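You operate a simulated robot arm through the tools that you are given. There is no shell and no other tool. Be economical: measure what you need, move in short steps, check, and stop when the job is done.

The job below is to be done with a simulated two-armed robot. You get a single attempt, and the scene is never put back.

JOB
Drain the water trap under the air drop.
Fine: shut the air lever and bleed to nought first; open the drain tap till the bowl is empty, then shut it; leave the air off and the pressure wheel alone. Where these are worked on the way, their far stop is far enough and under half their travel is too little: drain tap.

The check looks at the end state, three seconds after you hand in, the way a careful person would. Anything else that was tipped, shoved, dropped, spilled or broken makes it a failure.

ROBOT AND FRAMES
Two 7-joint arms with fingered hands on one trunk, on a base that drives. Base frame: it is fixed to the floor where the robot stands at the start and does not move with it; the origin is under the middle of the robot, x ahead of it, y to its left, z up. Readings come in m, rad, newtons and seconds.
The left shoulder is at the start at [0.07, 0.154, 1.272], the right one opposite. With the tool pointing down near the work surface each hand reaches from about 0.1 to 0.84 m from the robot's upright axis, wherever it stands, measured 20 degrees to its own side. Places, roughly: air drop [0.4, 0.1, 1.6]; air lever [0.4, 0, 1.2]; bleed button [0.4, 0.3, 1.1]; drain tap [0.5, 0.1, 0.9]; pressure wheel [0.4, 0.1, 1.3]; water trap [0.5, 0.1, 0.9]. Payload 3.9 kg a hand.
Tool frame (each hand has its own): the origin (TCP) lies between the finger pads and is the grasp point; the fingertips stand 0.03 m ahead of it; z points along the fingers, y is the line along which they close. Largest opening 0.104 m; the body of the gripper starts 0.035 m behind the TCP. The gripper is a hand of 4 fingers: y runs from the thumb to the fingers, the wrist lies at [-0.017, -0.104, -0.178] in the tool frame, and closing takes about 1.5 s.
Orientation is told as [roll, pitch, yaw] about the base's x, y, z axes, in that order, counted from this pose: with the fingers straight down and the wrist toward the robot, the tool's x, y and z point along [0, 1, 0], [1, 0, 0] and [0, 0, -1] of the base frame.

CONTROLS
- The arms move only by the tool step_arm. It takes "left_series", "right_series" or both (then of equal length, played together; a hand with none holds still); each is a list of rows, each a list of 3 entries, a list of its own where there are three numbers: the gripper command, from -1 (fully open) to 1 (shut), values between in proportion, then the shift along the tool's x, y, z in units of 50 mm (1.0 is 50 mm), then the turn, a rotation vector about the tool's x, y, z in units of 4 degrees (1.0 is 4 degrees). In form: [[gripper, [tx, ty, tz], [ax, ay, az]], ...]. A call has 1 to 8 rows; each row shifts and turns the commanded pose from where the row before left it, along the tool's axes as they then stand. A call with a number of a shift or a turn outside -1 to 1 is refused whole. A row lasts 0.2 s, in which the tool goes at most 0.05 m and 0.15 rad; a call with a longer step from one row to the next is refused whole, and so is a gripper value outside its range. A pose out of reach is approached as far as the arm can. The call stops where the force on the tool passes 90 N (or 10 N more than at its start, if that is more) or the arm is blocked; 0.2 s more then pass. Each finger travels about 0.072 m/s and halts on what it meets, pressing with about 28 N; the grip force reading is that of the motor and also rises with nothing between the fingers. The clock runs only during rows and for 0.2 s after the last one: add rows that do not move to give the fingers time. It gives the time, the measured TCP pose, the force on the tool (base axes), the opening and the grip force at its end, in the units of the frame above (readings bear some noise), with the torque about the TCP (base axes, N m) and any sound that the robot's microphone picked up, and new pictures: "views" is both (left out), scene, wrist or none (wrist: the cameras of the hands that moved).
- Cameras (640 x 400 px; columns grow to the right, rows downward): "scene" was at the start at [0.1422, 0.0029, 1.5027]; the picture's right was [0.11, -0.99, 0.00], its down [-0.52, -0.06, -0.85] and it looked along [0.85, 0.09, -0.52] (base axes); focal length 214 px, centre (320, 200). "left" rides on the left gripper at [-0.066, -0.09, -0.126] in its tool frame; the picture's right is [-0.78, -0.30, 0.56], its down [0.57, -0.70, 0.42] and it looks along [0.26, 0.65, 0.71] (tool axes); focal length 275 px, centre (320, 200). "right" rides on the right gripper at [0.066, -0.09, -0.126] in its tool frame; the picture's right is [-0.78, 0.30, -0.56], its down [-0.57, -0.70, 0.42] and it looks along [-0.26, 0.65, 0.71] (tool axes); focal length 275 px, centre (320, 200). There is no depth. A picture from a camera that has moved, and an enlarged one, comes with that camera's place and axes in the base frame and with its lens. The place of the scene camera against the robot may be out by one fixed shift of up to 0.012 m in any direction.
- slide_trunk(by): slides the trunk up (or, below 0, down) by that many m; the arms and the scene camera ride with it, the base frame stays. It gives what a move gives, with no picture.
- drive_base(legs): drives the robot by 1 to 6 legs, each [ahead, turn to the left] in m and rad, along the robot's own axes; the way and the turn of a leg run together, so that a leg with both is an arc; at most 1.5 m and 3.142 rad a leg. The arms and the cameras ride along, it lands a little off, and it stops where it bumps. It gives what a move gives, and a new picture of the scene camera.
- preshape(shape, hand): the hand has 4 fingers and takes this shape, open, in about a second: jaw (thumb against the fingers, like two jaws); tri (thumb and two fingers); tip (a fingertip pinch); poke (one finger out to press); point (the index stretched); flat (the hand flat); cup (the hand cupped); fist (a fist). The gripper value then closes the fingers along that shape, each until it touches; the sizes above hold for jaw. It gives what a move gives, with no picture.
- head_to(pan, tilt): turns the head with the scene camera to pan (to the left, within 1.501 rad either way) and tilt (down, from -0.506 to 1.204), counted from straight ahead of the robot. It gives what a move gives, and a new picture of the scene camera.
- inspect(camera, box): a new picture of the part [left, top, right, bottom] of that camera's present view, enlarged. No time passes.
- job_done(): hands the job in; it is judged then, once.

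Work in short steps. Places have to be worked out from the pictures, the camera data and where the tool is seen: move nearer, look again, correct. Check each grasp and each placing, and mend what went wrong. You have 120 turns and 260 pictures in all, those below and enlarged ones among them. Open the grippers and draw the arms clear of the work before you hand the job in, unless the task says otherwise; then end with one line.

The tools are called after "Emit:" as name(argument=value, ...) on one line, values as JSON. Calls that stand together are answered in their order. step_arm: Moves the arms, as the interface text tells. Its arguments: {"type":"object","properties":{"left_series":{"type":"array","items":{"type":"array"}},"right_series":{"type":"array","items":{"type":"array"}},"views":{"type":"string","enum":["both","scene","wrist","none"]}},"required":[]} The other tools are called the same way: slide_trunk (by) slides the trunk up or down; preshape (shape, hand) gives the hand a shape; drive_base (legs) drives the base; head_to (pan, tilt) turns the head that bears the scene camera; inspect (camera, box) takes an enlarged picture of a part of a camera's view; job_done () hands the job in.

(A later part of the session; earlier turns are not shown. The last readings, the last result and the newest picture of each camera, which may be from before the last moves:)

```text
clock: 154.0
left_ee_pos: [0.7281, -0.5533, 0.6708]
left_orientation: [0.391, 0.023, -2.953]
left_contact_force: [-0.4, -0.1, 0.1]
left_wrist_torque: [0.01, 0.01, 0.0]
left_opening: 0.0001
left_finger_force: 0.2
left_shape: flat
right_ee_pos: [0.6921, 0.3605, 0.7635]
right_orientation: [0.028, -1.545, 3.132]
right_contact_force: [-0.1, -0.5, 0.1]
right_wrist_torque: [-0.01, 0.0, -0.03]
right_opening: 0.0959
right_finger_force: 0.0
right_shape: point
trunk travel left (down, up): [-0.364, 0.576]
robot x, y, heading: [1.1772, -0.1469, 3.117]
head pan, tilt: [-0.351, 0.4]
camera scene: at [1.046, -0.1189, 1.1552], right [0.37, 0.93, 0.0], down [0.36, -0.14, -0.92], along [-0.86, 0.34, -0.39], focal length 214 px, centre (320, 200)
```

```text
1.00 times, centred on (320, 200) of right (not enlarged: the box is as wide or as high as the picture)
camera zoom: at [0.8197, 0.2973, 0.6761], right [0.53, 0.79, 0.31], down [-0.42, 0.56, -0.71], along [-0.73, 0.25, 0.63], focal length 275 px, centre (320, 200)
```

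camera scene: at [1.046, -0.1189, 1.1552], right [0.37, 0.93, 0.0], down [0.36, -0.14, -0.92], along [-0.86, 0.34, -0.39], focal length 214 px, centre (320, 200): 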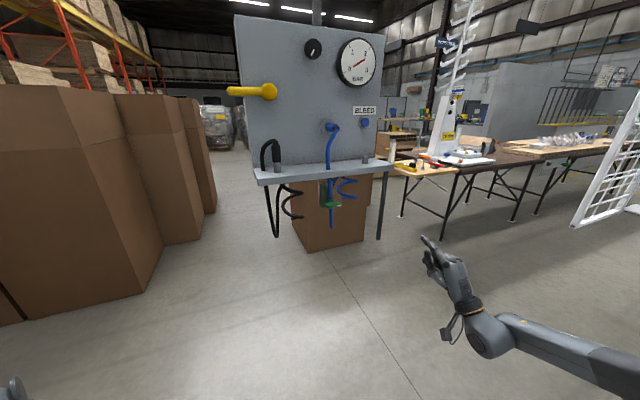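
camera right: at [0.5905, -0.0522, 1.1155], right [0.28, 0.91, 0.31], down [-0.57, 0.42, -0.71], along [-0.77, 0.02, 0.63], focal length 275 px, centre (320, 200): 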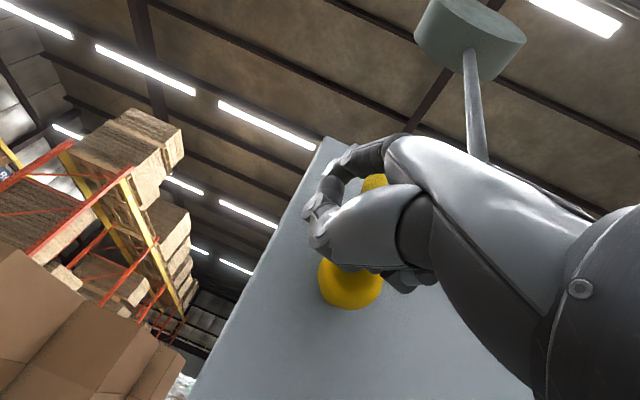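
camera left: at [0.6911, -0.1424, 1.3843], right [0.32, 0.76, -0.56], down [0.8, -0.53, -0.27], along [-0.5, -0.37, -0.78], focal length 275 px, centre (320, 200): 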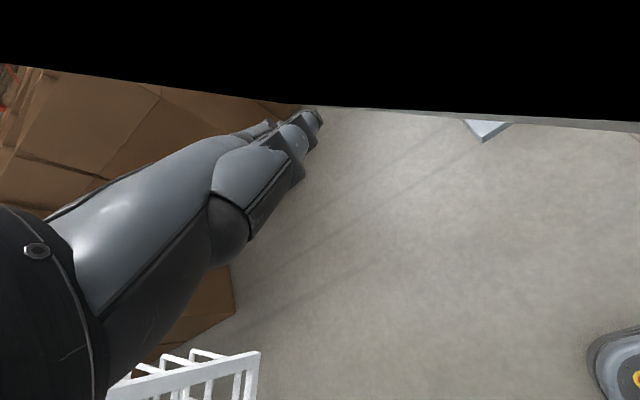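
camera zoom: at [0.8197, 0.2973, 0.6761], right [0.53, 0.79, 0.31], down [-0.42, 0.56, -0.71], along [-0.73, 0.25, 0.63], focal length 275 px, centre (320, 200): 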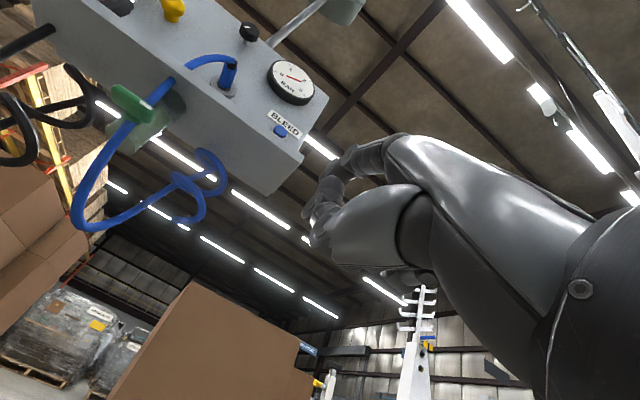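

The tap is a wing handle on a horizontal axis at ≈(0.506,0.134,0.89), wing level. I'll pinch it (thumb below, fingers above) and roll. Shape the hand to jaw and line up in front.

Emit:
preshape(hand="right", shape="jaw")

Emit:
step_arm(right_series=[[-0.2, [0.7, 0.4, 0.2], [0, 0, 0]], [-0.2, [0.7, 0.4, 0.2], [0, 0, 0]], [-0.2, [0.7, 0.4, 0.2], [0, 0, 0]], [-0.2, [0.7, 0.4, 0.2], [0, 0, 0]], [-0.2, [0.7, 0.4, 0.2], [0, 0, 0]], [-0.2, [0.7, 0.4, 0.2], [0, 0, 0]], [-0.2, [0.3, 0.1, 0.2], [0, 0, 0]]], views="both")

Emit:
inspect(camera="scene", box=[260, 140, 420, 240])

```text
clock: 154.9
left_ee_pos: [0.7279, -0.5521, 0.6714]
left_orientation: [0.389, 0.022, -2.955]
left_contact_force: [0.7, 0.0, 1.1]
left_wrist_torque: [-0.02, 0.0, 0.02]
left_opening: 0.0
left_finger_force: 0.0
left_shape: flat
right_ee_pos: [0.6908, 0.3609, 0.7625]
right_orientation: [0.028, -1.546, 3.136]
right_contact_force: [0.1, 0.2, -0.1]
right_wrist_torque: [0.02, -0.01, 0.0]
right_opening: 0.1037
right_finger_force: 0.1
right_shape: jaw
trunk travel left (down, up): [-0.364, 0.576]
robot x, y, heading: [1.182, -0.1485, 3.113]
head pan, tilt: [-0.351, 0.4]
```

```text
clock: 156.5
left_ee_pos: [0.728, -0.5528, 0.6705]
left_orientation: [0.39, 0.023, -2.955]
left_contact_force: [-0.8, 0.3, 0.1]
left_wrist_torque: [-0.01, -0.03, -0.01]
left_opening: 0.0
left_finger_force: 0.0
left_shape: flat
right_ee_pos: [0.6229, 0.1363, 0.8855]
right_orientation: [0.013, -1.546, -3.135]
right_contact_force: [-0.5, 1.0, -0.2]
right_wrist_torque: [0.01, 0.0, 0.02]
right_opening: 0.0629
right_finger_force: 0.1
right_shape: jaw
trunk travel left (down, up): [-0.364, 0.576]
robot x, y, heading: [1.1804, -0.148, 3.115]
head pan, tilt: [-0.351, 0.4]
camera scene: at [1.0459, -0.1191, 1.1552], right [0.37, 0.93, 0.0], down [0.36, -0.14, -0.92], along [-0.86, 0.34, -0.39], focal length 214 px, centre (320, 200)
camera right: at [0.7516, 0.0739, 0.7986], right [0.53, 0.79, 0.31], down [-0.42, 0.56, -0.71], along [-0.73, 0.25, 0.63], focal length 275 px, centre (320, 200)
```

scene: 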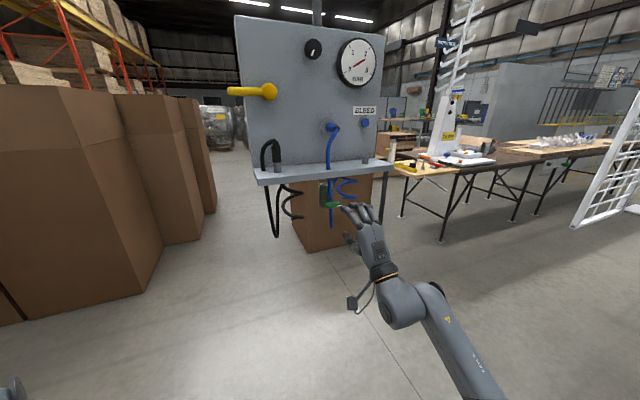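
right: 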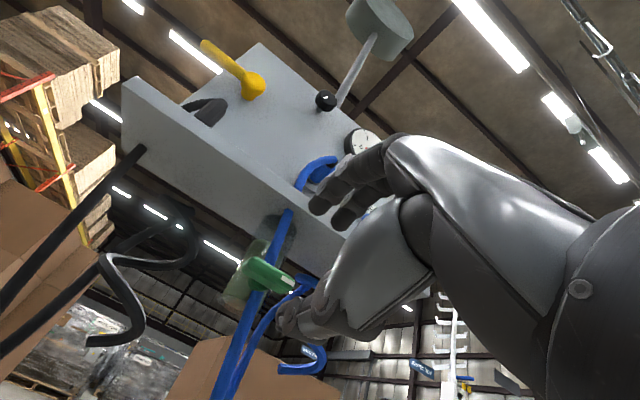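

```text
4.00 times, centred on (340, 190) of scene
camera zoom: at [1.0459, -0.1191, 1.1552], right [0.37, 0.93, 0.0], down [0.36, -0.14, -0.92], along [-0.86, 0.34, -0.39], focal length 858 px, centre (240, 240)
```

zoom: 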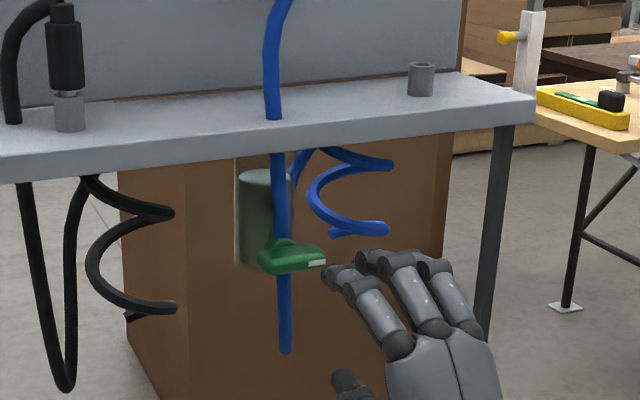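

Wrist view agrees: tap at (0.506,0.135,0.895). Advance with half-open jaw around the wing.

Emit:
step_arm(right_series=[[-0.2, [0.0, 0.15, 0.6], [0, 0, 0]], [-0.2, [0, 0.03, 0.6], [0, 0, 0]], [-0.2, [0, 0.03, 0.6], [0, 0, 0]]], views="wrist")

Emit:
inspect(camera="scene", box=[290, 170, 370, 220])

```text
clock: 157.3
left_ee_pos: [0.7283, -0.5529, 0.6715]
left_orientation: [0.388, 0.024, -2.955]
left_contact_force: [-0.2, -0.4, -0.1]
left_wrist_torque: [0.0, 0.02, -0.03]
left_opening: 0.0
left_finger_force: 0.2
left_shape: flat
right_ee_pos: [0.5291, 0.131, 0.8946]
right_orientation: [-0.001, -1.546, -3.121]
right_contact_force: [-0.5, 0.0, 0.2]
right_wrist_torque: [0.0, 0.03, 0.01]
right_opening: 0.0623
right_finger_force: 0.1
right_shape: jaw
trunk travel left (down, up): [-0.364, 0.576]
robot x, y, heading: [1.1788, -0.1459, 3.116]
head pan, tilt: [-0.351, 0.4]
camera right: at [0.6588, 0.0685, 0.8068], right [0.53, 0.79, 0.31], down [-0.42, 0.56, -0.71], along [-0.73, 0.25, 0.63], focal length 275 px, centre (320, 200)
```

right: 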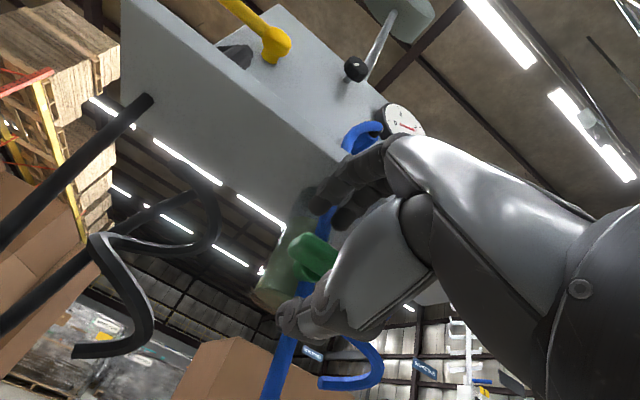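

```text
8.00 times, centred on (330, 195) of scene
camera zoom: at [1.0454, -0.1193, 1.1551], right [0.37, 0.93, 0.0], down [0.36, -0.14, -0.92], along [-0.86, 0.34, -0.39], focal length 1716 px, centre (240, 240)
```

zoom: 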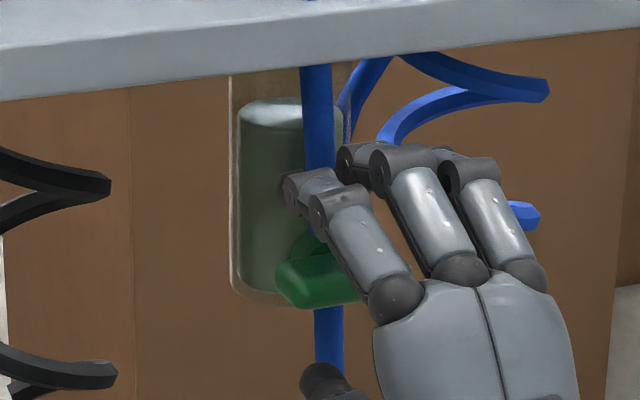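

The wing is between thumb and fingers. Close.

Emit:
step_arm(right_series=[[0.3, [0, 0, 0], [0, 0, 0]], [0.7, [0, 0, 0], [0, 0, 0]], [1, [0, 0, 0], [0, 0, 0]], [1, [0, 0, 0], [0, 0, 0]], [1, [0, 0, 0], [0, 0, 0]], [1, [0, 0, 0], [0, 0, 0]]], views="wrist")

Emit:
inspect(camera="scene", box=[290, 170, 370, 220])

```text
clock: 158.7
left_ee_pos: [0.7289, -0.5537, 0.6708]
left_orientation: [0.389, 0.023, -2.956]
left_contact_force: [-0.5, 0.3, 0.3]
left_wrist_torque: [-0.06, -0.01, 0.02]
left_opening: 0.0
left_finger_force: 0.1
left_shape: flat
right_ee_pos: [0.5313, 0.1319, 0.8934]
right_orientation: [0.015, -1.547, -3.135]
right_contact_force: [-1.2, 0.4, 2.9]
right_wrist_torque: [0.06, 0.09, 0.0]
right_opening: 0.0089
right_finger_force: 28.1
right_shape: jaw
trunk travel left (down, up): [-0.364, 0.576]
robot x, y, heading: [1.179, -0.1443, 3.116]
head pan, tilt: [-0.351, 0.4]
camera right: at [0.6595, 0.0687, 0.8074], right [0.53, 0.79, 0.31], down [-0.42, 0.56, -0.71], along [-0.73, 0.25, 0.63], focal length 275 px, centre (320, 200)
```

right: 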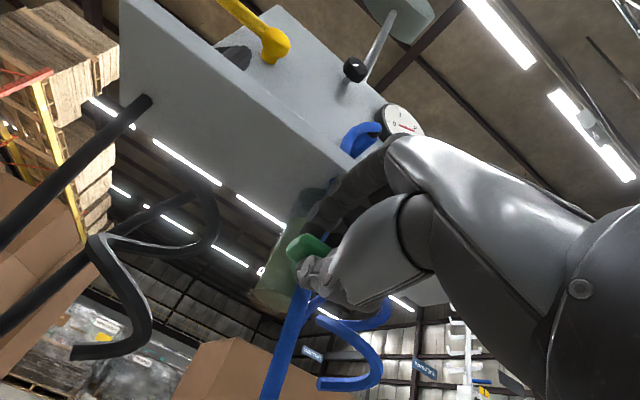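

```text
8.00 times, centred on (330, 195) of scene
camera zoom: at [1.0459, -0.1191, 1.1553], right [0.37, 0.93, 0.0], down [0.36, -0.14, -0.92], along [-0.86, 0.34, -0.39], focal length 1716 px, centre (240, 240)
```

zoom: 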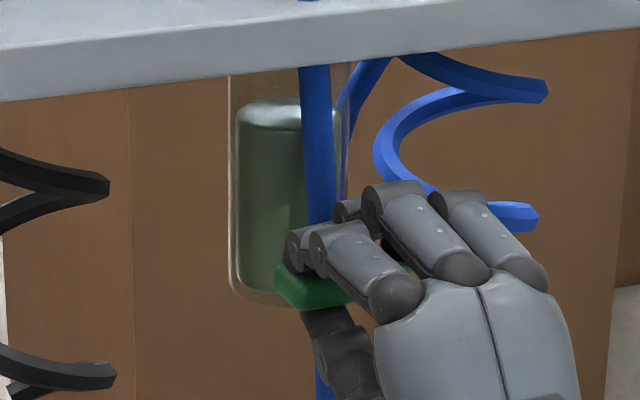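

Gripped. Test-roll clockwise (tool +z) 12° and read the torque.

Emit:
step_arm(right_series=[[1, [0, 0, 0], [0, 0, 1]], [1, [0, 0, 0], [0, 0, 1]], [1, [0, 0, 0], [0, 0, 1]]], views="none")

Emit:
inspect(camera="scene", box=[290, 170, 370, 220])

```text
clock: 159.5
left_ee_pos: [0.7288, -0.5549, 0.6712]
left_orientation: [0.388, 0.024, -2.957]
left_contact_force: [0.7, 0.3, -0.7]
left_wrist_torque: [-0.01, -0.04, 0.02]
left_opening: 0.0
left_finger_force: 0.0
left_shape: flat
right_ee_pos: [0.5312, 0.1288, 0.8939]
right_orientation: [1.453, -1.36, 1.708]
right_contact_force: [-4.7, -5.0, 2.2]
right_wrist_torque: [0.36, 0.14, 0.06]
right_opening: 0.0088
right_finger_force: 28.0
right_shape: jaw
trunk travel left (down, up): [-0.364, 0.576]
robot x, y, heading: [1.1781, -0.1495, 3.114]
head pan, tilt: [-0.351, 0.4]
```

```text
8.00 times, centred on (330, 195) of scene
camera zoom: at [1.0454, -0.1206, 1.1552], right [0.36, 0.93, 0.0], down [0.36, -0.14, -0.92], along [-0.86, 0.34, -0.39], focal length 1716 px, centre (240, 240)
```

zoom: 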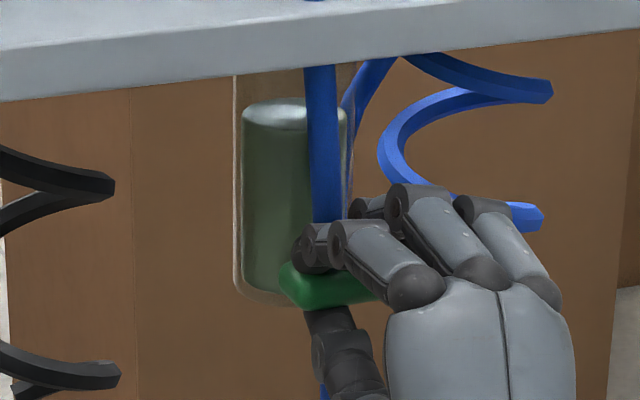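

Rolled 12°, torque small (0.36 N·m). Continue 16° more.

Emit:
step_arm(right_series=[[1, [0, 0, 0], [0, 0, 1]], [1, [0, 0, 0], [0, 0, 1]], [1, [0, 0, 0], [0, 0, 1]], [1, [0, 0, 0], [0, 0, 1]]], views="wrist")

Emit:
inspect(camera="scene", box=[290, 170, 370, 220])

```text
clock: 160.5
left_ee_pos: [0.728, -0.5544, 0.6711]
left_orientation: [0.385, 0.024, -2.954]
left_contact_force: [0.3, -0.3, 0.5]
left_wrist_torque: [0.02, -0.02, -0.01]
left_opening: 0.0002
left_finger_force: 0.0
left_shape: flat
right_ee_pos: [0.5319, 0.1297, 0.8948]
right_orientation: [1.524, -1.085, 1.635]
right_contact_force: [-12.2, -13.2, 10.6]
right_wrist_torque: [0.62, 0.38, 0.27]
right_opening: 0.0088
right_finger_force: 28.1
right_shape: jaw
trunk travel left (down, up): [-0.364, 0.576]
robot x, y, heading: [1.182, -0.1469, 3.123]
head pan, tilt: [-0.351, 0.4]
camera right: at [0.6601, 0.0317, 0.8503], right [0.54, 0.84, -0.09], down [-0.41, 0.17, -0.9], along [-0.74, 0.52, 0.43], focal length 275 px, centre (320, 200)
```

right: 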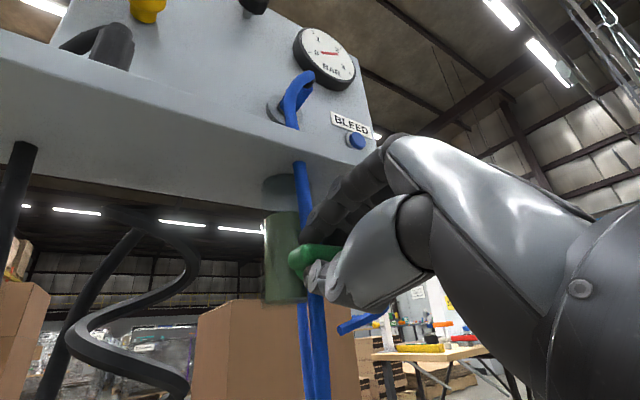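

```text
8.00 times, centred on (330, 195) of scene
camera zoom: at [1.0454, -0.1226, 1.1554], right [0.36, 0.93, 0.0], down [0.36, -0.14, -0.92], along [-0.86, 0.34, -0.39], focal length 1716 px, centre (240, 240)
```

zoom: 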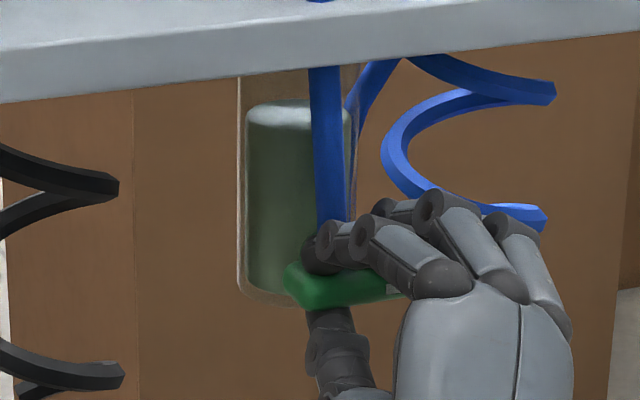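

The wing didn't follow clockwise; roll back and try counter-clockwise.

Emit:
step_arm(right_series=[[1, [0, 0, 0], [0, 0, -1]], [1, [0, 0, 0], [0, 0, -1]], [1, [0, 0, 0], [0, 0, -1]], [1, [0, 0, 0], [0, 0, -1]], [1, [0, 0, 0], [0, 0, -1]], [1, [0, 0, 0], [0, 0, -1]], [1, [0, 0, 0], [0, 0, -1]]], views="none")

Emit:
step_arm(right_series=[[1, [0, 0, 0], [0, 0, -1]], [1, [0, 0, 0], [0, 0, -1]], [1, [0, 0, 0], [0, 0, -1]], [1, [0, 0, 0], [0, 0, -1]]], views="none")

Emit:
inspect(camera="scene", box=[290, 170, 370, 220])

```text
clock: 162.1
left_ee_pos: [0.7272, -0.5536, 0.6701]
left_orientation: [0.391, 0.025, -2.956]
left_contact_force: [0.1, 0.5, -0.2]
left_wrist_torque: [0.0, -0.03, -0.01]
left_opening: 0.0003
left_finger_force: 0.1
left_shape: flat
right_ee_pos: [0.531, 0.1319, 0.8941]
right_orientation: [-0.037, -1.546, -3.085]
right_contact_force: [-10.6, -0.9, 3.8]
right_wrist_torque: [0.01, 0.13, 0.08]
right_opening: 0.0081
right_finger_force: 28.1
right_shape: jaw
trunk travel left (down, up): [-0.364, 0.576]
robot x, y, heading: [1.1799, -0.1481, 3.118]
head pan, tilt: [-0.351, 0.4]
```

```text
clock: 163.1
left_ee_pos: [0.7282, -0.552, 0.6727]
left_orientation: [0.389, 0.024, -2.955]
left_contact_force: [-0.3, 0.3, 0.7]
left_wrist_torque: [-0.02, -0.02, 0.0]
left_opening: 0.0001
left_finger_force: 0.1
left_shape: flat
right_ee_pos: [0.5311, 0.1319, 0.8932]
right_orientation: [-1.478, -1.292, -1.642]
right_contact_force: [-1.9, 5.9, -1.5]
right_wrist_torque: [-0.08, -0.03, -0.12]
right_opening: 0.008
right_finger_force: 28.3
right_shape: jaw
trunk travel left (down, up): [-0.364, 0.576]
robot x, y, heading: [1.1801, -0.1488, 3.115]
head pan, tilt: [-0.351, 0.4]
```

```text
8.00 times, centred on (330, 195) of scene
camera zoom: at [1.0456, -0.1178, 1.1551], right [0.37, 0.93, 0.0], down [0.36, -0.14, -0.92], along [-0.86, 0.34, -0.39], focal length 1716 px, centre (240, 240)
```

zoom: 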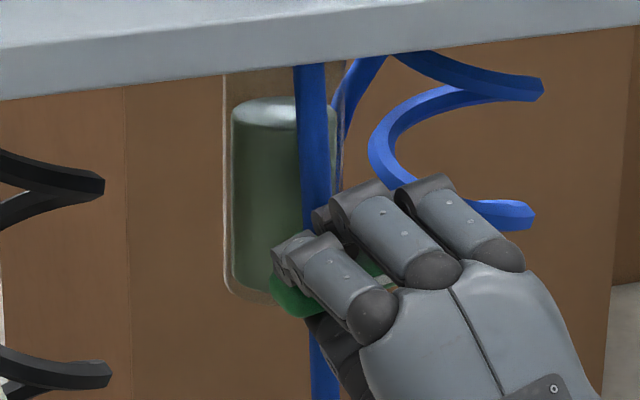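

The wing follows counter-clockwise with little torque. Continue.

Emit:
step_arm(right_series=[[1, [0, 0, 0], [0, 0, -1]], [1, [0, 0, 0], [0, 0, -1]], [1, [0, 0, 0], [0, 0, -1]], [1, [0, 0, 0], [0, 0, -1]], [1, [0, 0, 0], [0, 0, -1]], [1, [0, 0, 0], [0, 0, -1]], [1, [0, 0, 0], [0, 0, -1]], [1, [0, 0, 0], [0, 0, -1]]], views="none")

Emit:
inspect(camera="scene", box=[290, 170, 370, 220])

```text
clock: 164.9
left_ee_pos: [0.7274, -0.5538, 0.6705]
left_orientation: [0.391, 0.026, -2.956]
left_contact_force: [-0.5, 0.8, -0.1]
left_wrist_torque: [0.01, -0.01, 0.02]
left_opening: 0.0001
left_finger_force: 0.1
left_shape: flat
right_ee_pos: [0.5321, 0.1377, 0.8969]
right_orientation: [-1.516, -0.734, -1.577]
right_contact_force: [3.3, -7.6, -23.1]
right_wrist_torque: [-0.01, -0.51, 0.14]
right_opening: 0.0083
right_finger_force: 27.8
right_shape: jaw
right hand out of reach, approached as far as the arm can: row 6, 7, 8
trunk travel left (down, up): [-0.364, 0.576]
robot x, y, heading: [1.1764, -0.1478, 3.121]
head pan, tilt: [-0.351, 0.4]
```

```text
8.00 times, centred on (330, 195) of scene
camera zoom: at [1.043, -0.1192, 1.1545], right [0.36, 0.93, 0.0], down [0.37, -0.14, -0.92], along [-0.86, 0.33, -0.39], focal length 1716 px, centre (240, 240)
```

zoom: 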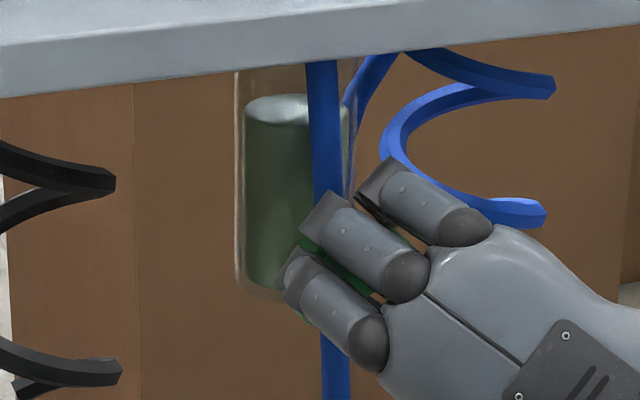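

Wrist limit reached at ~48°. Release carefully, back off, and look at the wing and the bowl.

Emit:
step_arm(right_series=[[0.3, [0, 0, 0], [0, 0, 0]], [-0.3, [0, 0, 0], [0, 0, 0]], [-0.3, [0, 0, 0], [0, 0, 0]], [-0.3, [0, 0, 0], [0, 0, 0]], [-0.3, [0, 0, -0.7], [0, 0, 0]], [-0.3, [0, 0, -0.8], [0, 0, 0]], [-0.3, [0, 0, -0.8], [0, 0, 0]], [-0.3, [-0.3, 0, -0.8], [0, 0, 0]]], views="none")

Emit:
inspect(camera="scene", box=[290, 170, 370, 220])

```text
clock: 166.7
left_ee_pos: [0.7281, -0.5522, 0.6713]
left_orientation: [0.388, 0.022, -2.956]
left_contact_force: [0.0, -0.4, 0.3]
left_wrist_torque: [-0.01, 0.01, 0.03]
left_opening: 0.0
left_finger_force: 0.1
left_shape: flat
right_ee_pos: [0.6912, 0.1492, 0.921]
right_orientation: [-1.538, -0.734, -1.571]
right_contact_force: [0.3, -0.7, -0.3]
right_wrist_torque: [-0.02, -0.01, -0.02]
right_opening: 0.0673
right_finger_force: 0.2
right_shape: jaw
trunk travel left (down, up): [-0.364, 0.576]
robot x, y, heading: [1.1803, -0.146, 3.119]
head pan, tilt: [-0.351, 0.4]
```

```text
8.00 times, centred on (330, 195) of scene
camera zoom: at [1.0472, -0.1192, 1.1554], right [0.37, 0.93, 0.0], down [0.36, -0.14, -0.92], along [-0.86, 0.34, -0.39], focal length 1716 px, centre (240, 240)
```

zoom: 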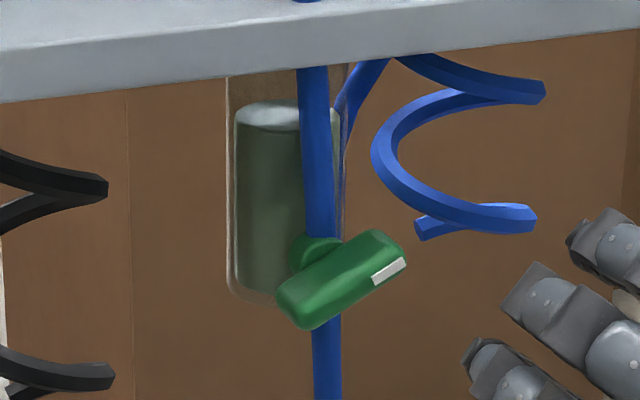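

Wing is at ~35°, bowl still full; it needs to go further. I roll the hand back, take the point shape, and push the wing's right end up and round.

Emit:
step_arm(right_series=[[-0.3, [0, 0, 0], [0, 0, 1]], [-0.3, [0, 0, 0], [0, 0, 1]], [-0.3, [0, 0, 0], [0, 0, 1]], [-0.3, [0, 0, 0], [0, 0, 1]], [-0.3, [0, 0, 0], [0, 0, 1]], [-0.3, [0, 0, 0], [0, 0, 1]], [-0.3, [0, 0, 0], [0, 0, 1]], [-0.3, [0, 0, 0], [0, 0, 1]]], views="none")

Emit:
step_arm(right_series=[[-0.3, [0, 0, 0], [0, 0, 1]], [-0.3, [0, 0, 0], [0, 0, 1]], [-0.3, [0, 0, 0], [0, 0, 1]], [-0.3, [0, 0, 0], [0, 0, 1]], [-0.3, [-0.2, -0.55, 0.3], [0, 0, 0]], [-0.3, [-0.2, -0.55, 0.3], [0, 0, 0]], [-0.3, [-0.2, -0.55, 0.3], [0, 0, 0]], [-0.3, [-0.2, -0.55, 0.3], [0, 0, 0]]], views="none")

Emit:
preshape(hand="right", shape="point")

Emit:
inspect(camera="scene", box=[280, 160, 400, 235])

```text
clock: 168.5
left_ee_pos: [0.7279, -0.5535, 0.6712]
left_orientation: [0.389, 0.023, -2.954]
left_contact_force: [-1.3, 0.1, -0.2]
left_wrist_torque: [-0.05, -0.01, -0.01]
left_opening: 0.0001
left_finger_force: 0.0
left_shape: flat
right_ee_pos: [0.6882, 0.1521, 0.9183]
right_orientation: [-1.485, -1.29, -1.632]
right_contact_force: [-0.5, -0.1, 0.3]
right_wrist_torque: [0.02, -0.01, -0.02]
right_opening: 0.0673
right_finger_force: 0.0
right_shape: jaw
trunk travel left (down, up): [-0.364, 0.576]
robot x, y, heading: [1.1797, -0.1509, 3.116]
head pan, tilt: [-0.351, 0.4]
```

```text
clock: 170.3
left_ee_pos: [0.7291, -0.5524, 0.6709]
left_orientation: [0.388, 0.024, -2.955]
left_contact_force: [-0.2, -0.3, 0.7]
left_wrist_torque: [-0.01, -0.03, 0.02]
left_opening: 0.0
left_finger_force: 0.0
left_shape: flat
right_ee_pos: [0.6325, 0.1917, 0.8073]
right_orientation: [0.044, -1.547, 3.117]
right_contact_force: [0.1, 0.5, 0.1]
right_wrist_torque: [0.03, -0.01, -0.03]
right_opening: 0.0674
right_finger_force: 0.1
right_shape: jaw
trunk travel left (down, up): [-0.364, 0.576]
robot x, y, heading: [1.1803, -0.1487, 3.114]
head pan, tilt: [-0.351, 0.4]
```

```text
clock: 171.2
left_ee_pos: [0.7285, -0.5525, 0.6711]
left_orientation: [0.389, 0.022, -2.954]
left_contact_force: [0.1, 0.7, -0.1]
left_wrist_torque: [-0.01, 0.01, 0.01]
left_opening: 0.0
left_finger_force: 0.0
left_shape: flat
right_ee_pos: [0.6328, 0.1912, 0.8073]
right_orientation: [0.027, -1.547, 3.136]
right_contact_force: [0.3, 0.1, 0.0]
right_wrist_torque: [0.03, 0.0, -0.01]
right_opening: 0.096
right_finger_force: 0.1
right_shape: point
trunk travel left (down, up): [-0.364, 0.576]
robot x, y, heading: [1.1803, -0.1472, 3.118]
head pan, tilt: [-0.351, 0.4]
```

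```text
5.33 times, centred on (340, 198) of scene
camera zoom: at [1.046, -0.1191, 1.1552], right [0.37, 0.93, 0.0], down [0.36, -0.14, -0.92], along [-0.86, 0.34, -0.39], focal length 1144 px, centre (213, 213)
```

zoom: 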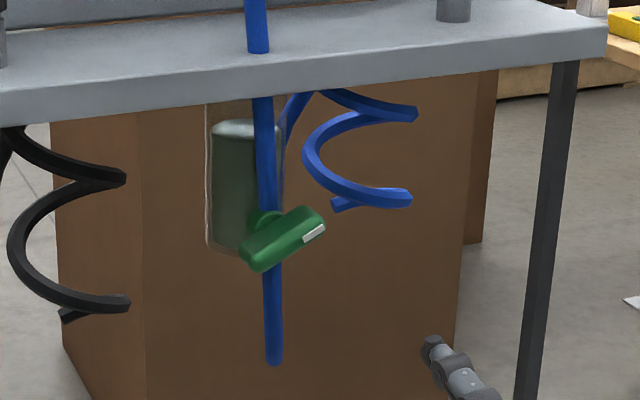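

Model agrees. Advance the finger beneath the wing's right end (tip → (0.505,0.168,0.872)).

Emit:
step_arm(right_series=[[-1, [0, 0.05, 0.7], [0, 0, 0]], [-1, [0, 0.02, 0.7], [0, 0, 0]], [-1, [0, 0, 0.75], [0, 0, 0]]], views="none")

Emit:
inspect(camera="scene", box=[290, 170, 370, 220])

```text
clock: 172.0
left_ee_pos: [0.7292, -0.5537, 0.6715]
left_orientation: [0.389, 0.025, -2.954]
left_contact_force: [-0.2, 1.0, -0.8]
left_wrist_torque: [0.02, 0.03, -0.02]
left_opening: 0.0004
left_finger_force: 0.1
left_shape: flat
right_ee_pos: [0.5211, 0.1875, 0.8089]
right_orientation: [0.012, -1.546, -3.134]
right_contact_force: [0.0, -0.2, 0.4]
right_wrist_torque: [0.01, 0.0, 0.04]
right_opening: 0.0957
right_finger_force: 0.1
right_shape: point
trunk travel left (down, up): [-0.364, 0.576]
robot x, y, heading: [1.1775, -0.1492, 3.122]
head pan, tilt: [-0.351, 0.4]
```

```text
8.00 times, centred on (330, 195) of scene
camera zoom: at [1.0453, -0.1193, 1.1551], right [0.37, 0.93, 0.0], down [0.36, -0.14, -0.92], along [-0.86, 0.34, -0.39], focal length 1716 px, centre (240, 240)
```

zoom: 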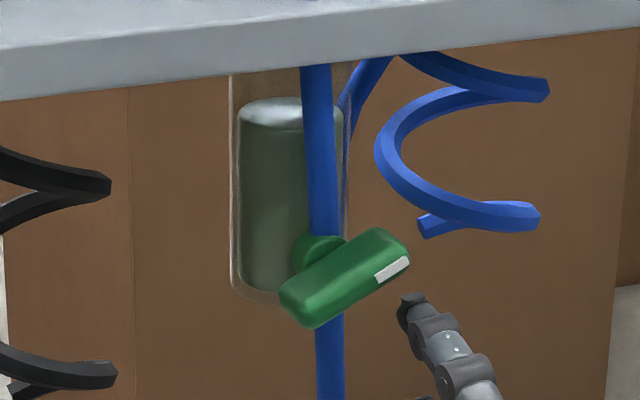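

Tip is just below the right end. Push up with a slight move left.

Emit:
step_arm(right_series=[[-1, [0.1, 0.2, 0.1], [0, 0, 0]], [-1, [0.05, 0.25, 0], [0, 0, 0]], [-1, [0.05, 0.25, 0], [0, 0, 0]], [-1, [0.1, 0.2, 0], [0, 0, 0]]], views="none")

Emit:
inspect(camera="scene", box=[290, 170, 370, 220])

```text
clock: 173.0
left_ee_pos: [0.7278, -0.5522, 0.6702]
left_orientation: [0.389, 0.022, -2.955]
left_contact_force: [-0.4, -0.8, 0.2]
left_wrist_torque: [0.0, 0.03, 0.02]
left_opening: 0.0
left_finger_force: 0.0
left_shape: flat
right_ee_pos: [0.5153, 0.1737, 0.8542]
right_orientation: [0.046, -1.549, 3.115]
right_contact_force: [-0.3, 1.8, -0.9]
right_wrist_torque: [-0.09, -0.02, 0.01]
right_opening: 0.096
right_finger_force: 0.0
right_shape: point
trunk travel left (down, up): [-0.364, 0.576]
robot x, y, heading: [1.1771, -0.1468, 3.116]
head pan, tilt: [-0.351, 0.4]
```

```text
8.00 times, centred on (330, 195) of scene
camera zoom: at [1.0458, -0.1189, 1.1552], right [0.37, 0.93, 0.0], down [0.36, -0.14, -0.92], along [-0.86, 0.34, -0.39], focal length 1716 px, centre (240, 240)
```

zoom: 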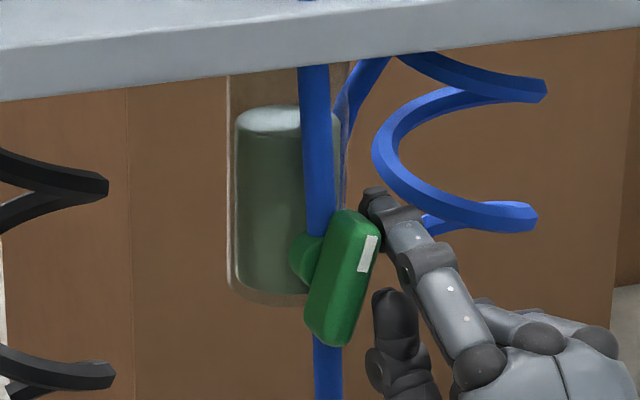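

Nearly vertical. Push the upper end to the left until the stop.

Emit:
step_arm(right_series=[[-1, [0.2, 0.05, 0], [0, 0, 0]], [-1, [0.2, 0, 0], [0, 0, 0]]], views="none")

Emit:
inspect(camera="scene", box=[290, 170, 370, 220])

```text
clock: 173.6
left_ee_pos: [0.7275, -0.5479, 0.6743]
left_orientation: [0.395, 0.023, -2.957]
left_contact_force: [-0.8, -0.8, 0.8]
left_wrist_torque: [0.0, 0.01, 0.01]
left_opening: 0.0
left_finger_force: 0.1
left_shape: flat
right_ee_pos: [0.5164, 0.167, 0.8536]
right_orientation: [0.418, -1.546, 2.734]
right_contact_force: [-1.1, 38.3, -0.1]
right_wrist_torque: [-1.65, -0.16, 0.05]
right_opening: 0.0961
right_finger_force: 0.0
right_shape: point
trunk travel left (down, up): [-0.364, 0.576]
robot x, y, heading: [1.1815, -0.1485, 3.11]
head pan, tilt: [-0.351, 0.4]
```

```text
8.00 times, centred on (330, 195) of scene
camera zoom: at [1.0461, -0.1106, 1.155], right [0.38, 0.93, -0.01], down [0.36, -0.15, -0.92], along [-0.85, 0.34, -0.39], focal length 1716 px, centre (240, 240)
```

zoom: 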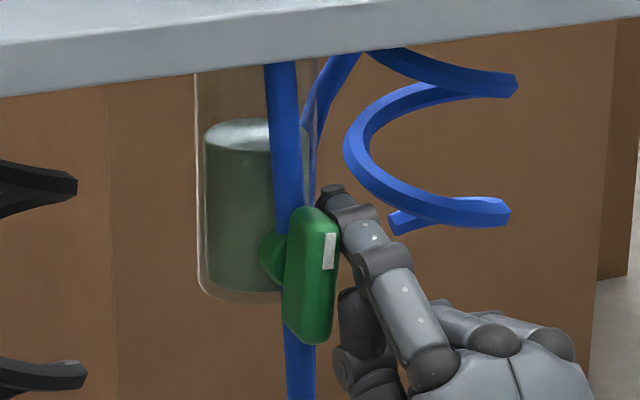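

At the far stop (38 N) and the water level is dropping. Ease off and wait.

Emit:
step_arm(right_series=[[-1, [-0.5, 0, 0], [0, 0, 0]], [-1, [-0.3, 0, -0.3], [0, 0, 0]], [-1, [0, 0, 0], [0, 0, 0]], [-1, [0, 0, 0], [0, 0, 0]], [-1, [0, 0, 0], [0, 0, 0]], [-1, [0, 0, 0], [0, 0, 0]], [-1, [0, 0, 0], [0, 0, 0]], [-1, [0, 0, 0], [0, 0, 0]]], views="none")

Emit:
step_arm(right_series=[[-1, [0, 0, 0], [0, 0, 0]], [-1, [0, 0, 0], [0, 0, 0]], [-1, [0, 0, 0], [0, 0, 0]], [-1, [0, 0, 0], [0, 0, 0]], [-1, [0, 0, 0], [0, 0, 0]], [-1, [0, 0, 0], [0, 0, 0]], [-1, [0, 0, 0], [0, 0, 0]], [-1, [0, 0, 0], [0, 0, 0]]], views="none")

Emit:
inspect(camera="scene", box=[290, 170, 370, 220])

```text
clock: 175.4
left_ee_pos: [0.7283, -0.5534, 0.6722]
left_orientation: [0.389, 0.023, -2.955]
left_contact_force: [-0.1, 0.3, 0.0]
left_wrist_torque: [-0.01, -0.02, -0.03]
left_opening: 0.0002
left_finger_force: 0.1
left_shape: flat
right_ee_pos: [0.5293, 0.1938, 0.8559]
right_orientation: [0.029, -1.547, 3.133]
right_contact_force: [0.3, -0.7, -0.8]
right_wrist_torque: [-0.01, 0.03, -0.02]
right_opening: 0.0
right_finger_force: 0.1
right_shape: point
trunk travel left (down, up): [-0.364, 0.576]
robot x, y, heading: [1.1772, -0.1469, 3.114]
head pan, tilt: [-0.351, 0.4]
```

```text
clock: 177.2
left_ee_pos: [0.7293, -0.554, 0.6706]
left_orientation: [0.389, 0.022, -2.955]
left_contact_force: [-0.8, -0.1, -0.5]
left_wrist_torque: [-0.01, 0.01, -0.03]
left_opening: 0.0
left_finger_force: 0.0
left_shape: flat
right_ee_pos: [0.5311, 0.195, 0.8561]
right_orientation: [0.025, -1.546, 3.139]
right_contact_force: [0.6, -0.9, 0.1]
right_wrist_torque: [0.02, 0.0, 0.04]
right_opening: 0.0
right_finger_force: 0.1
right_shape: point
trunk travel left (down, up): [-0.364, 0.576]
robot x, y, heading: [1.1807, -0.1476, 3.12]
head pan, tilt: [-0.351, 0.4]
```

```text
8.00 times, centred on (330, 195) of scene
camera zoom: at [1.046, -0.119, 1.1552], right [0.37, 0.93, 0.0], down [0.36, -0.14, -0.92], along [-0.86, 0.34, -0.39], focal length 1716 px, centre (240, 240)
```

zoom: 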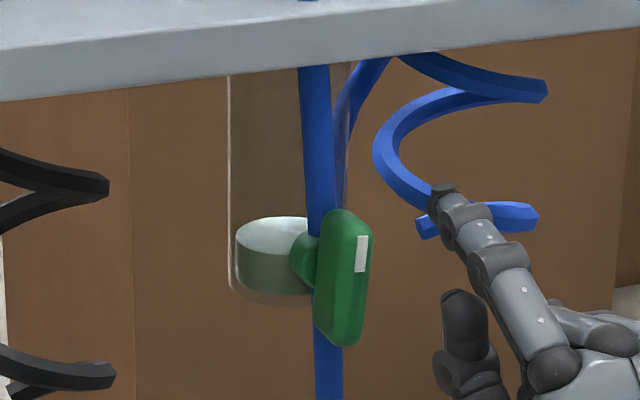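

Draining well. Meanwhile lower the finger to the level of the wing's lower end, and wait.

Emit:
step_arm(right_series=[[-1, [0, -0.4, 0], [0, 0, 0]], [-1, [0, -0.4, 0], [0, 0, 0]], [-1, [0, 0, 0], [0, 0, 0]], [-1, [0, 0, 0], [0, 0, 0]], [-1, [0, 0, 0], [0, 0, 0]], [-1, [0, 0, 0], [0, 0, 0]], [-1, [0, 0, 0], [0, 0, 0]], [-1, [0, 0, 0], [0, 0, 0]]], views="none")

Emit:
step_arm(right_series=[[-1, [0, 0, 0], [0, 0, 0]], [-1, [0, 0, 0], [0, 0, 0]], [-1, [0, 0, 0], [0, 0, 0]], [-1, [0, 0, 0], [0, 0, 0]], [-1, [0, 0, 0], [0, 0, 0]], [-1, [0, 0, 0], [0, 0, 0]], [-1, [0, 0, 0], [0, 0, 0]], [-1, [0, 0, 0], [0, 0, 0]]], views="none")

Emit:
inspect(camera="scene", box=[290, 170, 370, 220])

```text
clock: 179.0
left_ee_pos: [0.728, -0.5523, 0.6711]
left_orientation: [0.389, 0.023, -2.955]
left_contact_force: [0.9, 0.1, -0.1]
left_wrist_torque: [0.0, 0.0, 0.01]
left_opening: 0.0
left_finger_force: 0.2
left_shape: flat
right_ee_pos: [0.5302, 0.1956, 0.8178]
right_orientation: [0.022, -1.546, 3.14]
right_contact_force: [-0.1, -0.2, 0.1]
right_wrist_torque: [0.02, -0.05, 0.0]
right_opening: 0.0001
right_finger_force: 0.1
right_shape: point
trunk travel left (down, up): [-0.364, 0.576]
robot x, y, heading: [1.1799, -0.145, 3.12]
head pan, tilt: [-0.351, 0.4]
```

```text
clock: 180.8
left_ee_pos: [0.7288, -0.5535, 0.6721]
left_orientation: [0.388, 0.023, -2.955]
left_contact_force: [-0.1, 0.6, 0.7]
left_wrist_torque: [0.01, 0.03, 0.0]
left_opening: 0.0
left_finger_force: 0.1
left_shape: flat
right_ee_pos: [0.5294, 0.1974, 0.8162]
right_orientation: [0.022, -1.547, 3.14]
right_contact_force: [1.1, 0.1, -0.3]
right_wrist_torque: [-0.02, 0.01, -0.01]
right_opening: 0.0
right_finger_force: 0.0
right_shape: point
trunk travel left (down, up): [-0.364, 0.576]
robot x, y, heading: [1.1793, -0.1462, 3.12]
head pan, tilt: [-0.351, 0.4]
```

```text
8.00 times, centred on (330, 195) of scene
camera zoom: at [1.046, -0.119, 1.1552], right [0.37, 0.93, 0.0], down [0.36, -0.14, -0.92], along [-0.86, 0.34, -0.39], focal length 1716 px, centre (240, 240)
```

zoom: 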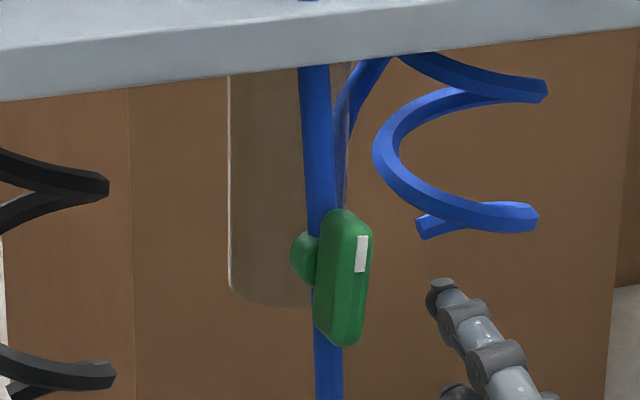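

The bowl is empty. Now shut the tap: push the wing's lower end left, then up.

Emit:
step_arm(right_series=[[-1, [0.3, -0.05, 0.12], [0, 0, 0]], [-1, [0.25, -0.05, 0], [0, 0, 0]], [-1, [0.25, -0.1, 0], [0, 0, 0]], [-1, [0.25, 0, 0], [0, 0, 0]]], views="none")

Emit:
inspect(camera="scene", box=[290, 170, 370, 220])

```text
clock: 181.8
left_ee_pos: [0.7291, -0.5537, 0.6717]
left_orientation: [0.388, 0.025, -2.956]
left_contact_force: [0.1, -0.7, 0.1]
left_wrist_torque: [0.0, 0.01, 0.03]
left_opening: 0.0
left_finger_force: 0.0
left_shape: flat
right_ee_pos: [0.5253, 0.1414, 0.8039]
right_orientation: [-0.016, -1.546, -3.106]
right_contact_force: [0.1, -0.4, -1.6]
right_wrist_torque: [0.11, -0.03, 0.02]
right_opening: 0.096
right_finger_force: 0.1
right_shape: point
trunk travel left (down, up): [-0.364, 0.576]
robot x, y, heading: [1.1796, -0.1485, 3.118]
head pan, tilt: [-0.351, 0.4]
```

```text
8.00 times, centred on (330, 195) of scene
camera zoom: at [1.0457, -0.1192, 1.1552], right [0.37, 0.93, 0.0], down [0.36, -0.14, -0.92], along [-0.86, 0.34, -0.39], focal length 1716 px, centre (240, 240)
```

zoom: 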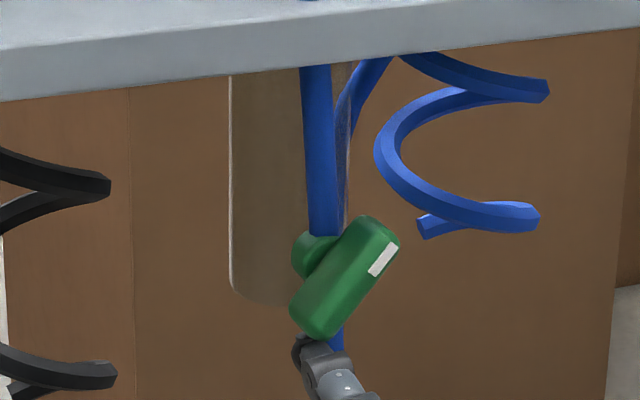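

Wing half-way back. Push up under the left end.

Emit:
step_arm(right_series=[[-1, [0.12, 0.15, 0], [0, 0, 0]], [-1, [0.05, 0.2, 0], [0, 0, 0]], [-1, [0, 0.2, 0], [0, 0, 0]]], views="none")

Emit:
inspect(camera="scene", box=[290, 170, 370, 220])

```text
clock: 182.6
left_ee_pos: [0.728, -0.5524, 0.6708]
left_orientation: [0.391, 0.025, -2.956]
left_contact_force: [-0.4, -0.2, -0.3]
left_wrist_torque: [0.05, 0.02, -0.01]
left_opening: 0.0002
left_finger_force: 0.2
left_shape: flat
right_ee_pos: [0.5258, 0.1334, 0.8299]
right_orientation: [0.022, -1.541, 3.14]
right_contact_force: [3.0, -1.2, -12.3]
right_wrist_torque: [0.2, 0.19, 0.04]
right_opening: 0.096
right_finger_force: 0.1
right_shape: point
trunk travel left (down, up): [-0.364, 0.576]
robot x, y, heading: [1.1803, -0.1487, 3.118]
head pan, tilt: [-0.351, 0.4]
```

```text
8.00 times, centred on (330, 195) of scene
camera zoom: at [1.0447, -0.1184, 1.1548], right [0.37, 0.93, 0.0], down [0.36, -0.14, -0.92], along [-0.86, 0.34, -0.39], focal length 1716 px, centre (240, 240)
```

zoom: 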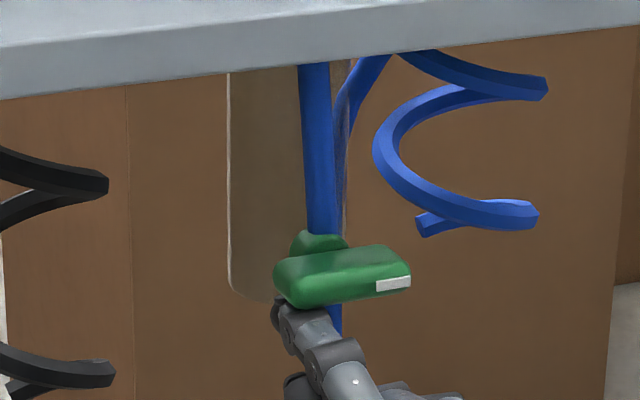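

Wing level again with 12 N against the stop. One small extra push, then withdraw downwards and back.

Emit:
step_arm(right_series=[[-1, [0.05, 0.15, 0], [0, 0, 0]], [-1, [0, 0, 0], [0, 0, 0]], [-1, [0, -0.5, 0], [0, 0, 0]], [-1, [0, -0.2, -0.6], [0, 0, 0]], [-1, [0, 0, -0.8], [0, 0, 0]], [-1, [0, 0, -0.8], [0, 0, 0]], [-1, [-0.3, 0, -0.6], [0, 0, 0]], [-1, [-0.8, 0, 0], [0, 0, 0]]], views="scene")

Emit:
inspect(camera="scene", box=[290, 170, 370, 220])

Emit:
inspect(camera="scene", box=[210, 10, 410, 135])

```text
clock: 184.4
left_ee_pos: [0.7288, -0.5531, 0.6723]
left_orientation: [0.389, 0.022, -2.956]
left_contact_force: [-0.1, -0.1, -0.1]
left_wrist_torque: [0.0, 0.01, 0.0]
left_opening: 0.0
left_finger_force: 0.1
left_shape: flat
right_ee_pos: [0.6643, 0.1861, 0.8105]
right_orientation: [0.07, -1.548, 3.092]
right_contact_force: [-1.0, -0.5, -0.2]
right_wrist_torque: [0.01, 0.02, 0.01]
right_opening: 0.096
right_finger_force: 0.0
right_shape: point
trunk travel left (down, up): [-0.364, 0.576]
robot x, y, heading: [1.1809, -0.1494, 3.118]
head pan, tilt: [-0.351, 0.4]
camera scene: at [1.0459, -0.1184, 1.1552], right [0.37, 0.93, 0.0], down [0.36, -0.14, -0.92], along [-0.86, 0.34, -0.39], focal length 214 px, centre (320, 200)
```

scene: 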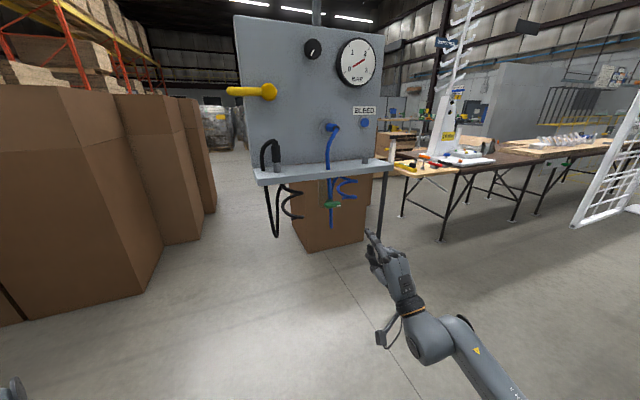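

```text
8.00 times, centred on (330, 195) of scene
camera zoom: at [1.0459, -0.1184, 1.1552], right [0.37, 0.93, 0.0], down [0.36, -0.14, -0.92], along [-0.86, 0.34, -0.39], focal length 1716 px, centre (240, 240)
```

zoom: 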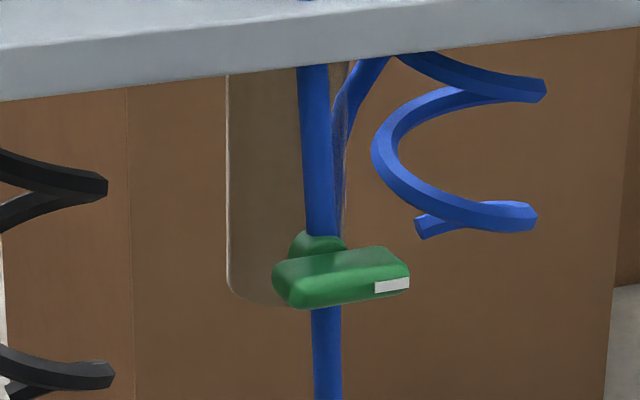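

```text
3.20 times, centred on (310, 72) of scene
camera zoom: at [1.0459, -0.1184, 1.1552], right [0.37, 0.93, 0.0], down [0.36, -0.14, -0.92], along [-0.86, 0.34, -0.39], focal length 686 px, centre (352, 608)
```

zoom: 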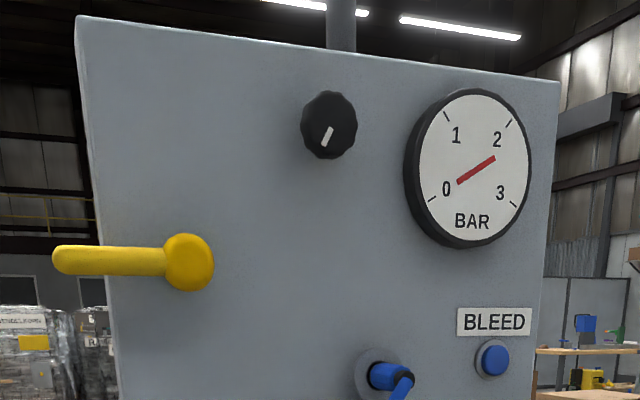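

Tap is shut, bowl empty, gauge at 0, lever off, wheel untouched. Open the hand and draw back.

Emit:
preshape(hand="right", shape="jaw")

Emit:
drive_base(legs=[[-0.18, 0]])

Emit:
head_to(pan=0.4, tilt=0.2)

```text
clock: 185.3
left_ee_pos: [0.7277, -0.553, 0.6707]
left_orientation: [0.388, 0.023, -2.955]
left_contact_force: [0.5, 0.2, 0.1]
left_wrist_torque: [0.0, 0.02, -0.02]
left_opening: 0.0002
left_finger_force: 0.2
left_shape: flat
right_ee_pos: [0.6656, 0.1864, 0.8112]
right_orientation: [0.023, -1.547, 3.139]
right_contact_force: [0.4, 0.3, -0.1]
right_wrist_torque: [0.0, 0.01, 0.0]
right_opening: 0.1037
right_finger_force: 0.0
right_shape: jaw
trunk travel left (down, up): [-0.364, 0.576]
robot x, y, heading: [1.1764, -0.1471, 3.116]
head pan, tilt: [-0.351, 0.4]
```

```text
clock: 186.8
left_ee_pos: [0.9077, -0.5572, 0.6714]
left_orientation: [0.39, 0.022, -2.957]
left_contact_force: [1.1, 0.0, -0.6]
left_wrist_torque: [0.0, 0.0, 0.02]
left_opening: 0.0002
left_finger_force: 0.1
left_shape: flat
right_ee_pos: [0.8444, 0.1831, 0.8111]
right_orientation: [0.021, -1.549, -3.142]
right_contact_force: [0.7, -0.5, 0.8]
right_wrist_torque: [-0.01, -0.01, 0.0]
right_opening: 0.1036
right_finger_force: 0.0
right_shape: jaw
trunk travel left (down, up): [-0.364, 0.576]
robot x, y, heading: [1.3602, -0.1528, 3.117]
head pan, tilt: [-0.351, 0.4]
camera scene: at [1.225, -0.1232, 1.1554], right [0.37, 0.93, 0.0], down [0.36, -0.14, -0.92], along [-0.86, 0.34, -0.39], focal length 214 px, centre (320, 200)
```

scene: 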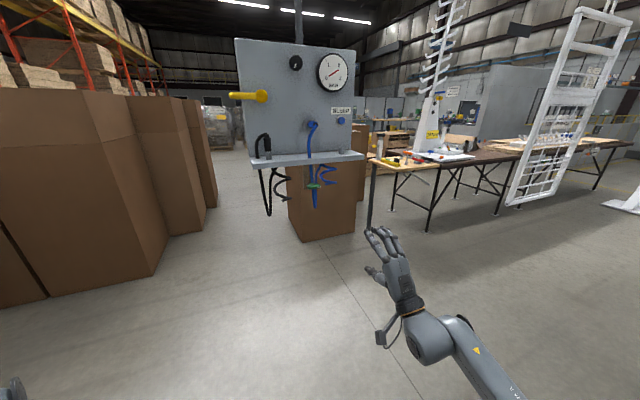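

```text
clock: 187.9
left_ee_pos: [0.9067, -0.5579, 0.6719]
left_orientation: [0.389, 0.023, -2.955]
left_contact_force: [1.0, -0.2, -1.4]
left_wrist_torque: [0.0, -0.03, 0.07]
left_opening: 0.0002
left_finger_force: 0.0
left_shape: flat
right_ee_pos: [0.844, 0.1818, 0.8101]
right_orientation: [0.023, -1.547, 3.139]
right_contact_force: [-0.6, 0.1, 0.4]
right_wrist_torque: [-0.03, -0.01, 0.01]
right_opening: 0.1038
right_finger_force: 0.1
right_shape: jaw
trunk travel left (down, up): [-0.364, 0.576]
robot x, y, heading: [1.3622, -0.1514, 3.12]
head pan, tilt: [0.4, 0.201]
camera scene: at [1.2236, -0.1912, 1.1738], right [-0.37, 0.93, 0.0], down [0.19, 0.07, -0.98], along [-0.91, -0.36, -0.2], focal length 214 px, centre (320, 200)
```

scene: 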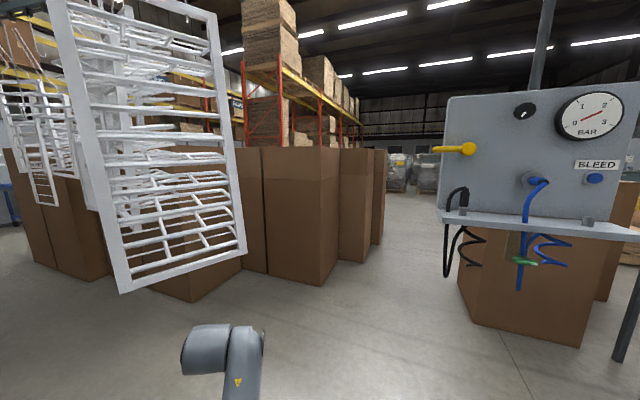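

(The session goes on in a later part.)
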